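You operate a simulated robot arm through the tools that you are given. There is no shell and no other tool. Be economical: measure what you need, move in short steps, check, and stop when the job is done.

You are at the controls of a simulated robot arm. One attempt, no reset.

TASK
Shut the wide drawer.
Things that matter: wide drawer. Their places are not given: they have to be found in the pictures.

Only the result counts: the job must be done as asked and must still hold three seconds after the hand-in. Knocking over, shifting, dropping, spilling or breaking anything else fails it.

THE ROBOT
A 7-joint arm with a two-finger parallel gripper, fixed in place. Base frame: the origin is at the foot of the arm, x ahead of it, y to its left, z up. Lengths are in m, angles in rad, forces in N, time in s.
With the tool pointing down near the work surface it reaches from about 0.12 to 0.64 m from the base axis. Its first joint turns from -1.152 to 1.152 rad. Payload 2.4 kg.
The tool frame sits at the grasp point between the pads (the TCP): z along the fingers, y along the line on which they close. The tips reach 0.03 m beyond it. Largest opening 0.094 m; finger width 0.028, thickness 0.01; the body of the gripper, 0.05 by 0.096 m, starts 0.055 m behind the TCP.
Orientation is that of the tool frame in the base frame, as a unit quaternion [w, x, y, z]. With the fingers straight down and closing along the base's y, the tool's x points along the base's -x, its y along +y and its z along -z.

THE INTERFACE
- The arm moves only by the tool play_rows. Its argument "targets" is a list of rows, each an object of numbers (a shift or turn left out is 0, a gripper value left out holds the last): "fingers": the closure in counts, from 0 (fully open) to 255 (shut); "x", "y", "z": the shift along the base's x, y, z in m; "wx", "wy", "wz": the turn, a rotation vector about the base's x, y, z in rad. In form: [{"fingers": .., "x": .., "y": .., "z": .., "wx": .., "wy": .., "wz": ..}, ...]. A call has 1 to 10 rows; each row is the pose to reach, as a shift and turn from the pose commanded when the call began. Rows are played at 5 a second. More than 0.05 m and 0.15 rad between two rows, or a gripper value outside its range, and nothing of the call is played. A pose out of reach is approached as far as the arm can. The call stops where the force on the tool passes 40 N (or 10 N more than at its start, if that is more) or the arm is blocked; 0.2 s more then pass. The fingers move at their own pace (about 0.153 m/s each) and stop on an object; they squeeze with about 23 N. The grip force told is the motor's: it shows also when the fingers shut on nothing. Time passes only in rows, and 0.2 s behind the last, so rows that repeat a pose let the fingers close. It gives the time, the measured TCP pose, the force on the tool (base axes), the opening and the grip force at its end, in the units of the frame above (readings bear some noise).
- Cameras (640 x 400 px; columns grow to the right, rows downward): "scene" is fixed at [0.0121, 0.4786, 1.4142]; the picture's right is [-0.88, -0.48, 0.00], its down [-0.40, 0.74, -0.54] and it looks along [0.26, -0.47, -0.84] (base axes); focal length 325 px, centre (320, 200). "wrist" rides on the gripper at [0.076, 0.014, -0.102] in the tool frame; the picture's right is [-0.18, 0.98, 0.00], its down [-0.75, -0.14, -0.64] and it looks along [-0.63, -0.12, 0.77] (tool axes); focal length 243 px, centre (320, 200).
- get_image(camera): a new picture of that camera. The clock stands still meanwhile.
- point_at(camera, pixels): there is no depth. For up to 12 entries [column, row, z] of the newest picture of that camera ("zoom" is the newest enlarged one), the place [x, y] in the base frame at which the ray of that pixel passes the height z, good to about 0.003 m. The clock stands still meanwhile.
- zoom(camera, box): a new picture of the part [left, top, right, bottom] of that camera's present view, enlarged. The clock stands still meanwhile.
- sign_off(): hands the job in; it is judged then, once.

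Keep the steps short. Do not move on a guess: measure, check each grasp and each placing, and mend mistakes. In all there are 60 turns and 30 pictures (those below and enlarged ones count). Leave the gripper open and the arm clear of the work at the hand-in unless told otherwise, and finish with a single line.

The tools are called after "Call:" as a command line: name --argument value ..., lists and objects as JSON in quotes. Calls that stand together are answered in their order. play_rows: Moves the arm, as the interface text tells. Its arguments: {"type":"object","properties":{"targets":{"type":"array","items":{"type":"object","properties":{"fingers":{"type":"number"},"x":{"type":"number"},"y":{"type":"number"},"z":{"type":"number"},"wx":{"type":"number"},"wy":{"type":"number"},"wz":{"type":"number"}}}}},"required":["targets"]} The other tools are called the same way: get_image (camera) takes a picture; point_at (camera, pixels) gives the place at which the rays of pixels pass given heights; zoom (camera, box) takes an enlarged picture of a part of a camera's view; sign_off () hands the job in.

At the start:

```text
t: 0.0
position: [0.3861, -0.0166, 0.8371]
orientation: [0.0, 0.001, 1.0, 0.001]
force: [0.2, 1.0, 0.6]
width: 0.094
finger_force: 0.0
```

scene: 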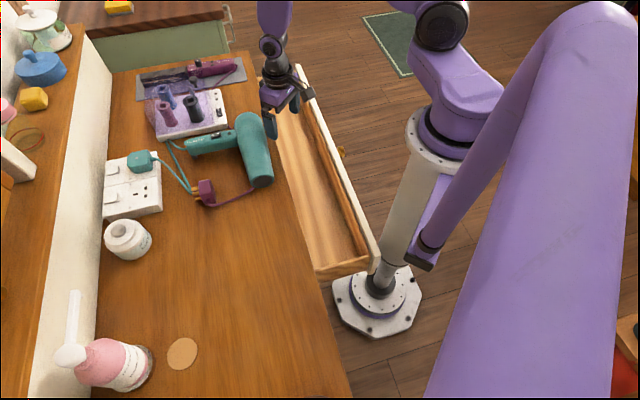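
wrist: 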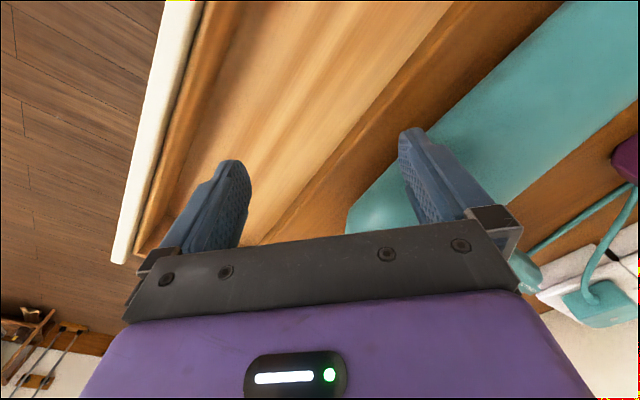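

I see the open drawer: its white front runs from about (300,65) to (375,265), on the robot's side of the cabinet. I'll measure its edges and the cabinet edge at a few heights, and zoom in.

Call:
zoom --camera "scene" --box '[230, 40, 430, 300]'

Call:
point_at --camera "scene" --pixels '[[300, 66, 0.6], [379, 264, 0.6], [368, 270, 0.6], [300, 66, 0.55], [379, 264, 0.55], [315, 272, 0.62], [352, 398, 0.62], [270, 185, 0.62], [315, 272, 0.6], [341, 150, 0.5]]'

```text
1.54 times, centred on (330, 170) of scene
```

zoom: 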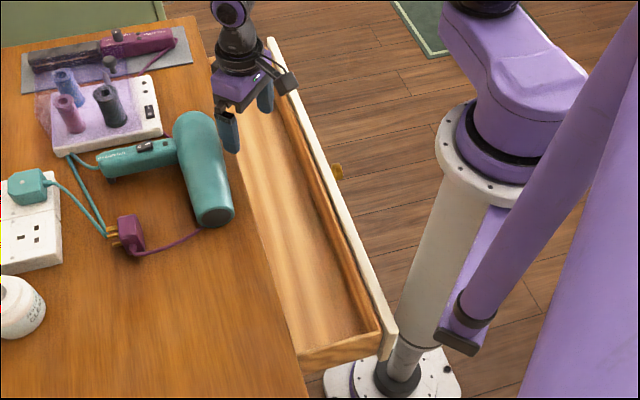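

```text
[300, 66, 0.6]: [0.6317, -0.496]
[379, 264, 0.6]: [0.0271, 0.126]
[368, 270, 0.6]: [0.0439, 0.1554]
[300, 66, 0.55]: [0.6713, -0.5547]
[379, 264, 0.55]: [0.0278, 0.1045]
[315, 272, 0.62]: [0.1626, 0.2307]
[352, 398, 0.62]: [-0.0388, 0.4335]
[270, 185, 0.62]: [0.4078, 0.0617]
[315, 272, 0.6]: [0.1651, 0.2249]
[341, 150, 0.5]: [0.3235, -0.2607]
```

The table edge lies at 45° (x+y≈0.394) and the open drawer front at about x+y≈0.15, so the push direction is (+0.707, +0.707). At the current height I'll turn 45°, shut the fingers and move out in front of the drawer's middle.

Call:
play_rows --targets '[{"fingers": 255, "x": -0.019, "y": -0.036, "wz": 0.112}, {"x": -0.038, "y": -0.072, "wz": 0.224}, {"x": -0.057, "y": -0.108, "wz": 0.336}, {"x": -0.076, "y": -0.144, "wz": 0.448}, {"x": -0.095, "y": -0.18, "wz": 0.56}, {"x": -0.114, "y": -0.216, "wz": 0.672}, {"x": -0.136, "y": -0.253, "wz": 0.785}, {"x": -0.136, "y": -0.253, "wz": 0.785}]'

Call:
get_image --camera "wrist"

Call:
get_image --camera "scene"

```text
t: 1.8
position: [0.2507, -0.2687, 0.8341]
orientation: [0.0, -0.384, 0.923, 0.0]
force: [-0.1, 0.3, -0.3]
width: 0.0
finger_force: 23.4
```

```text
26 pictures are left
```

wrist: 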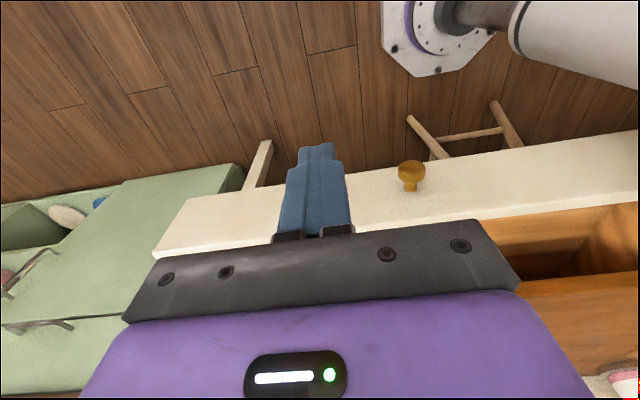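

```text
25 pictures are left
```

scene: 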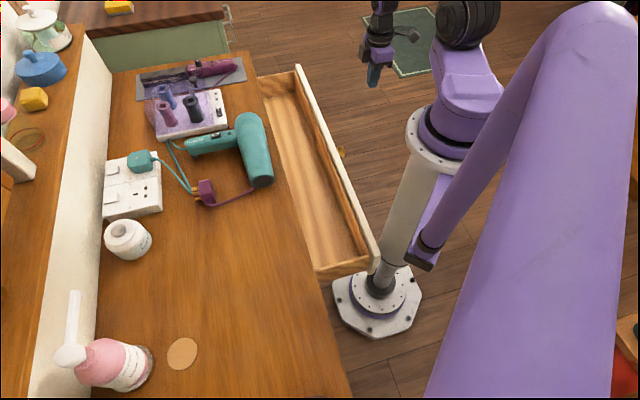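

The fingers are now outside the front. In the wrist picture (upside down) the front face has a knob at (410,175), a top edge from (155,255) to (638,205) and a bottom edge from (185,198) to (638,133). I'll match points between the two cameras to get the heights.

Call:
point_at --camera "wrist" --pixels '[[155, 257, 0.62], [155, 257, 0.6], [155, 257, 0.58], [186, 199, 0.5], [186, 199, 0.45], [186, 199, 0.4], [411, 170, 0.55], [411, 170, 0.5], [411, 170, 0.45], [600, 209, 0.6], [600, 138, 0.45], [600, 138, 0.5]]'

Call:
point_at --camera "scene" --pixels '[[298, 65, 0.62], [298, 65, 0.6], [298, 65, 0.58], [342, 153, 0.55], [342, 153, 0.5], [342, 153, 0.45], [379, 262, 0.62], [379, 262, 0.58]]'

```text
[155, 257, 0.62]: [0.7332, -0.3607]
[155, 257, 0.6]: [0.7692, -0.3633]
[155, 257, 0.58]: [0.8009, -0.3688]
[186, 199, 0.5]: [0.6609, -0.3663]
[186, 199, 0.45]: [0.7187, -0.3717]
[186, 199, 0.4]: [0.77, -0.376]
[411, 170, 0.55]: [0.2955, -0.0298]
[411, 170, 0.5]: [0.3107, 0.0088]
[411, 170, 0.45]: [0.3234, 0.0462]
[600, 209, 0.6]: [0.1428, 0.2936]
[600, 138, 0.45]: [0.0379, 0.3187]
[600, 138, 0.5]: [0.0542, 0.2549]
```

```text
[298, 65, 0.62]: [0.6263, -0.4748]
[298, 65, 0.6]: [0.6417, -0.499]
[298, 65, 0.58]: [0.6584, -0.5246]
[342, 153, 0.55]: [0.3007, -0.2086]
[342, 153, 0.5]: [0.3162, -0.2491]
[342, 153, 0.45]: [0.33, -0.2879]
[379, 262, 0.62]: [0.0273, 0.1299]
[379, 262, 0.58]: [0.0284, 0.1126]
```

The two views disagree at these heights, so the front must be higher than I assumed. I'll query greater heights.

Call:
point_at --camera "wrist" --pixels '[[155, 257, 0.74], [155, 257, 0.71], [155, 257, 0.68], [186, 199, 0.62], [186, 199, 0.58], [186, 199, 0.54], [411, 162, 0.68], [411, 162, 0.65], [411, 162, 0.62], [600, 209, 0.7], [600, 138, 0.6], [600, 138, 0.55]]'

Call:
point_at --camera "scene" --pixels '[[298, 65, 0.74], [298, 65, 0.71], [298, 65, 0.68], [342, 153, 0.68], [342, 153, 0.65], [342, 153, 0.62], [379, 262, 0.72], [379, 262, 0.68], [315, 272, 0.74], [315, 272, 0.7], [270, 183, 0.74], [352, 398, 0.74]]'

Call:
zoom --camera "scene" --box '[240, 50, 400, 150]'

```text
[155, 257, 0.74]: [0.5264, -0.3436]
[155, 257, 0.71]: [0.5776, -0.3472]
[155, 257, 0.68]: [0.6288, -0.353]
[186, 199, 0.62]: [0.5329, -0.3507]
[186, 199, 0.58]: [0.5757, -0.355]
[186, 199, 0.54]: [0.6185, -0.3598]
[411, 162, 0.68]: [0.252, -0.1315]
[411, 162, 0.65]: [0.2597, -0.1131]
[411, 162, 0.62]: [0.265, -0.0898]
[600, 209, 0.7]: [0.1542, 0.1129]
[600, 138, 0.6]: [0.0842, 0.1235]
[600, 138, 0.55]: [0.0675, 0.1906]
```

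```text
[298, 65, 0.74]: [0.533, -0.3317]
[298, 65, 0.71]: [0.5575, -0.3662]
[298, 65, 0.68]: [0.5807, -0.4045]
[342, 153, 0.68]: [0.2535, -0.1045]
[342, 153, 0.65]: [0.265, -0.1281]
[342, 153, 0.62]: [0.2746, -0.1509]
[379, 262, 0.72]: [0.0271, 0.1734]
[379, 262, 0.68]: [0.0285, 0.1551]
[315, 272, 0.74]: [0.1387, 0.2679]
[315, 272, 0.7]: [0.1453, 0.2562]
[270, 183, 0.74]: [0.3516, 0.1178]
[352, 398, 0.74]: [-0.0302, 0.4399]
```

```text
4.00 times, centred on (320, 100) of scene
```

zoom: 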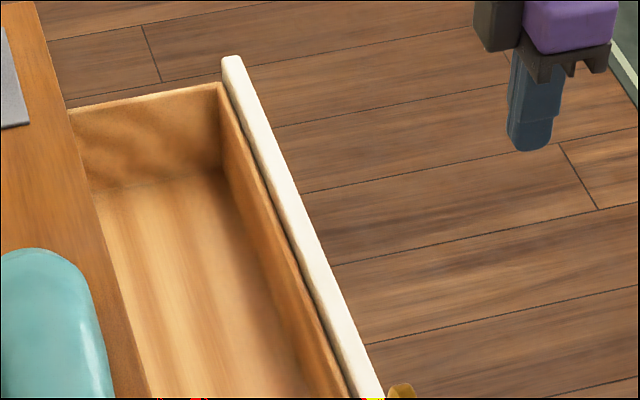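

Triangulating now agrees: front top at z≈0.735 (x+y≈0.20), bottom at z≈0.60, knob at z≈0.66 in the middle, and the table edge at x+y≈0.41. That leaves about 0.15 m of travel. I'll tilt the tool so the tips lead, shift to the middle, and descend so the tips sit just above the knob's height, still outside the front.

Call:
play_rows --targets '[{"x": -0.016, "y": 0.016, "wx": 0.074, "wy": -0.074}, {"x": -0.033, "y": 0.033, "wx": 0.148, "wy": -0.148}, {"x": -0.05, "y": 0.05, "wx": 0.222, "wy": -0.222}, {"x": -0.065, "y": 0.065, "wx": 0.297, "wy": -0.297}, {"x": -0.065, "y": 0.065, "z": -0.04, "wx": 0.297, "wy": -0.297}, {"x": -0.065, "y": 0.065, "z": -0.075, "wx": 0.297, "wy": -0.297}, {"x": -0.065, "y": 0.065, "z": -0.106, "wx": 0.297, "wy": -0.297}, {"x": -0.065, "y": 0.065, "z": -0.106, "wx": 0.297, "wy": -0.297}]'

Call:
get_image --camera "wrist"

Call:
get_image --camera "scene"

```text
t: 3.6
position: [0.1846, -0.2015, 0.7303]
orientation: [0.193, -0.374, 0.904, 0.079]
force: [0.0, -0.5, -0.3]
width: 0.0001
finger_force: 22.8
out of reach, approached as far as the arm can: row 3, 4
```

```text
23 pictures are left
```

wrist: 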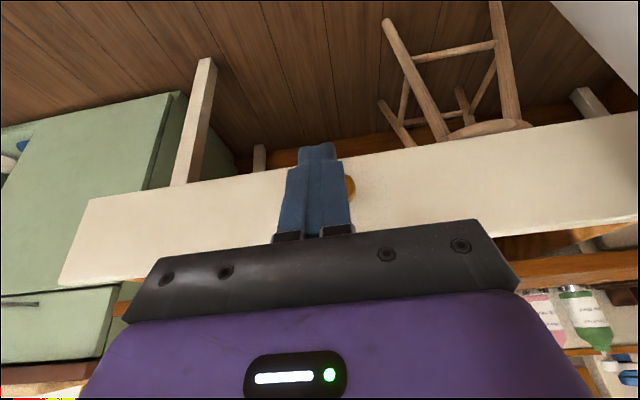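

```text
22 pictures are left
```

scene: 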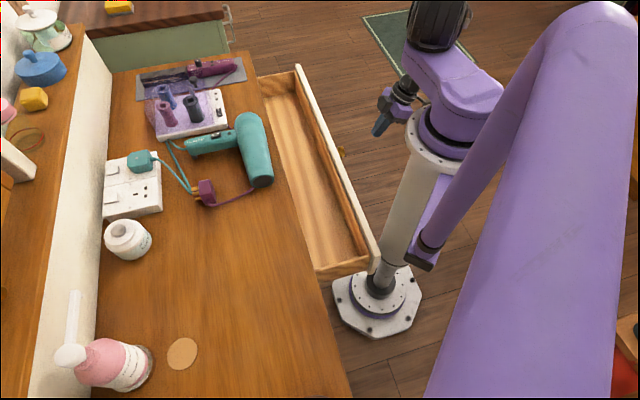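

The tips are lined up just beside and above the knob, about 0.12 m from the front. I'll approach along (+,+) in small steps and check before contact.

Call:
play_rows --targets '[{"x": 0.018, "y": 0.018}, {"x": 0.036, "y": 0.036}, {"x": 0.054, "y": 0.054}, {"x": 0.07, "y": 0.07}, {"x": 0.07, "y": 0.07}]'

Call:
get_image --camera "wrist"

Call:
zoom --camera "scene" --box '[240, 50, 440, 180]'

```text
t: 4.8
position: [0.2555, -0.1307, 0.7302]
orientation: [0.193, -0.372, 0.904, 0.079]
force: [0.1, 0.0, -0.2]
width: 0.0003
finger_force: 23.1
```

```text
21 pictures are left
```

wrist: 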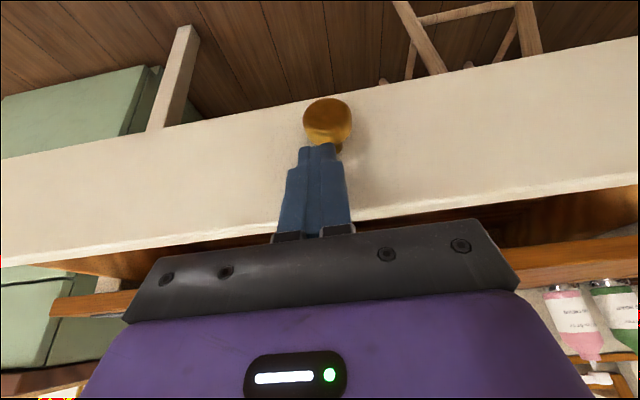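

```text
3.08 times, centred on (340, 115) of scene
```

zoom: 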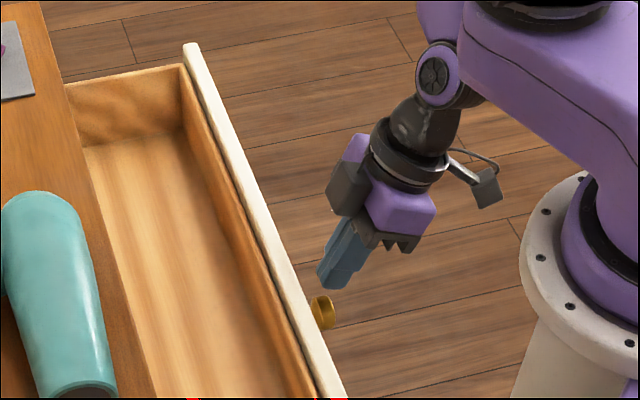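

The path clears the knob, which sits below the tips. Pushing starts now, with gentle steps.

Call:
play_rows --targets '[{"x": 0.01, "y": 0.01}, {"x": 0.02, "y": 0.02}, {"x": 0.03, "y": 0.03}, {"x": 0.04, "y": 0.04}, {"x": 0.05, "y": 0.05}, {"x": 0.06, "y": 0.06}, {"x": 0.07, "y": 0.07}, {"x": 0.08, "y": 0.08}]'

Call:
get_image --camera "scene"

```text
t: 6.6
position: [0.3358, -0.0539, 0.731]
orientation: [0.192, -0.374, 0.904, 0.08]
force: [-0.8, -0.9, 0.1]
width: 0.0001
finger_force: 22.8
```

```text
19 pictures are left
```

scene: 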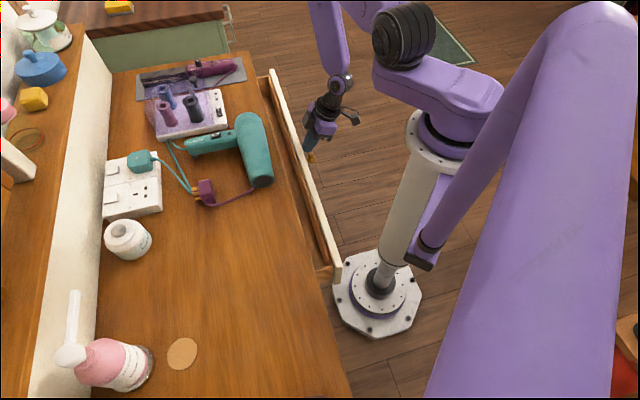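

The drawer slides in straight with about 1 N of force. Roughly 0.06 m is left, so I'll keep going slowly.

Call:
play_rows --targets '[{"x": 0.008, "y": 0.008}, {"x": 0.016, "y": 0.016}, {"x": 0.024, "y": 0.024}, {"x": 0.031, "y": 0.031}, {"x": 0.037, "y": 0.037}]'

Call:
get_image --camera "scene"

Call:
get_image --camera "wrist"

```text
t: 7.8
position: [0.3728, -0.0179, 0.7295]
orientation: [0.192, -0.375, 0.903, 0.08]
force: [0.1, -1.0, -0.1]
width: 0.0001
finger_force: 22.4
```

```text
18 pictures are left
```

scene: 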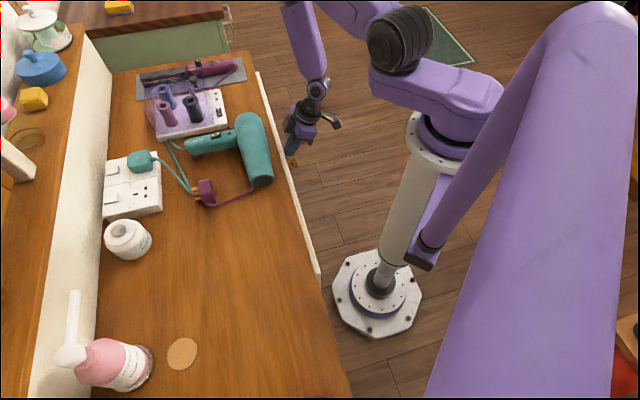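

```text
17 pictures are left
```

wrist: 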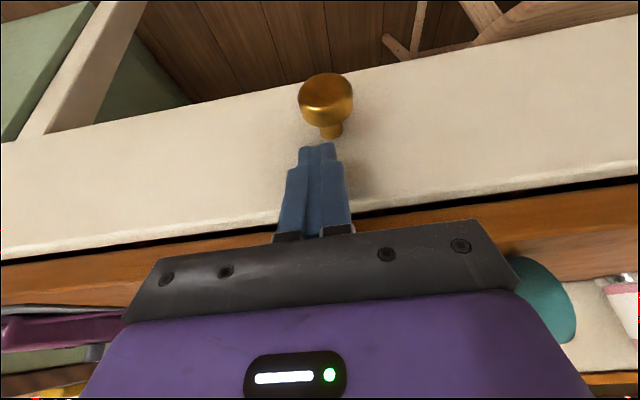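

The front now shows only as a thin strip past the table edge. I'll keep pushing in small steps until it stops.

Call:
play_rows --targets '[{"x": 0.004, "y": 0.004}, {"x": 0.008, "y": 0.008}, {"x": 0.012, "y": 0.012}, {"x": 0.016, "y": 0.016}, {"x": 0.02, "y": 0.02}]'

Call:
zoom --camera "scene" --box '[220, 50, 380, 300]'

Call:
get_image --camera "wrist"

```text
t: 9.0
position: [0.3901, 0.0012, 0.7304]
orientation: [0.189, -0.371, 0.906, 0.08]
force: [-16.1, -20.0, 4.7]
width: 0.0002
finger_force: 23.4
```

```text
1.60 times, centred on (300, 175) of scene
```

zoom: 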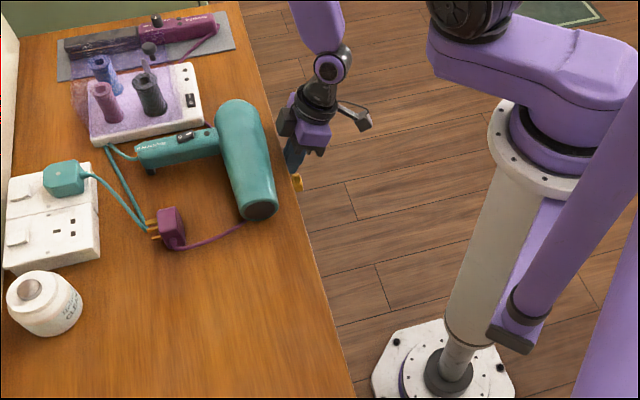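

```text
15 pictures are left
```

wrist: 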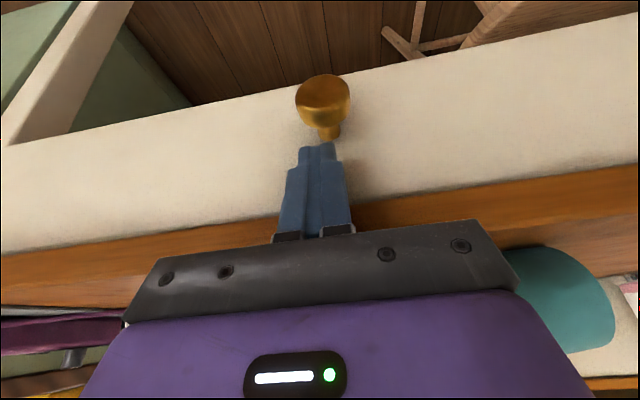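

The force rose to about 26 N and the front has gone under the tabletop edge, so it seems to be at its stop. One more small push will confirm it, then I'll back off and inspect.

Call:
play_rows --targets '[{"x": 0.002, "y": 0.002}, {"x": 0.004, "y": 0.004}, {"x": 0.004, "y": 0.004}]'

```text
t: 9.3
position: [0.3894, 0.0014, 0.7298]
orientation: [0.187, -0.368, 0.907, 0.08]
force: [-3.6, -4.2, 0.8]
width: 0.0
finger_force: 22.9
stopped in row 1: the force on the tool passed its limit (the readings are from after the stop); the commanded pose is now the measured one
```

The push stopped without moving further, so the drawer is at its stop. I'll retreat straight back and look.

Call:
play_rows --targets '[{"x": -0.015, "y": -0.015}, {"x": -0.04, "y": -0.04}, {"x": -0.07, "y": -0.07}, {"x": -0.1, "y": -0.1}, {"x": -0.12, "y": -0.12, "fingers": 0}, {"x": -0.12, "y": -0.12}, {"x": -0.12, "y": -0.12}]'

Call:
get_image --camera "wrist"

Call:
get_image --camera "scene"

```text
t: 10.9
position: [0.2692, -0.1211, 0.7287]
orientation: [0.187, -0.369, 0.907, 0.08]
force: [-1.3, 0.7, -0.8]
width: 0.094
finger_force: 0.1
```

```text
14 pictures are left
```

wrist: 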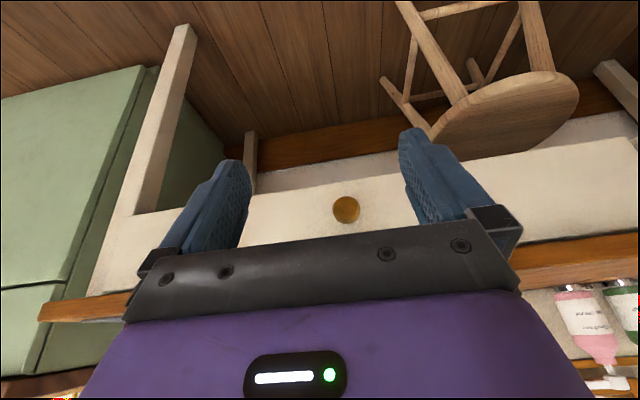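

```text
13 pictures are left
```

scene: 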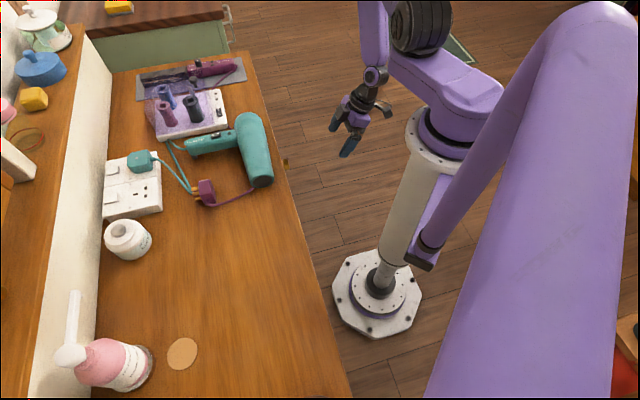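

The drawer front is under the tabletop and only the knob shows. I'll zoom on its ends to check it sits flush with the legs.

Call:
zoom --camera "wrist" --box '[60, 150, 280, 320]'

Call:
zoom --camera "wrist" --box '[480, 80, 640, 280]'

```text
2.35 times, centred on (170, 235) of wrist
```

zoom: 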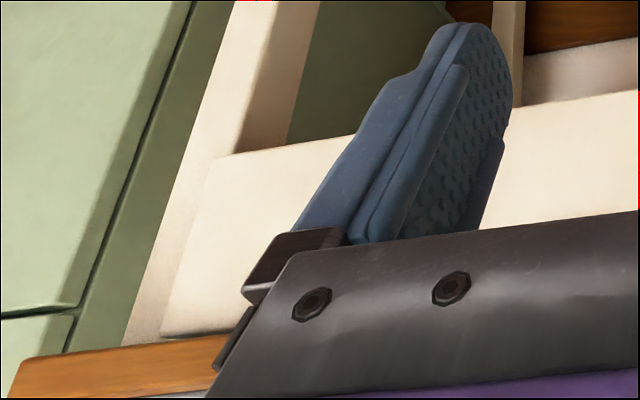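

```text
2.00 times, centred on (560, 180) of wrist
```

zoom: 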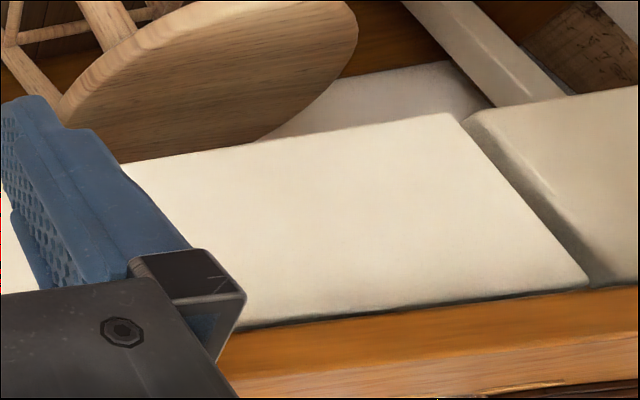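

The front sits against the leg at one end and level with the neighbouring panel at the other. The gripper is open and clear, and nothing else has moved, so I'm handing in.

Call:
sign_off

```text
The job is handed in.
```

The wide drawer is shut against its stop, nothing else was moved, and the gripper is open and clear of the work.
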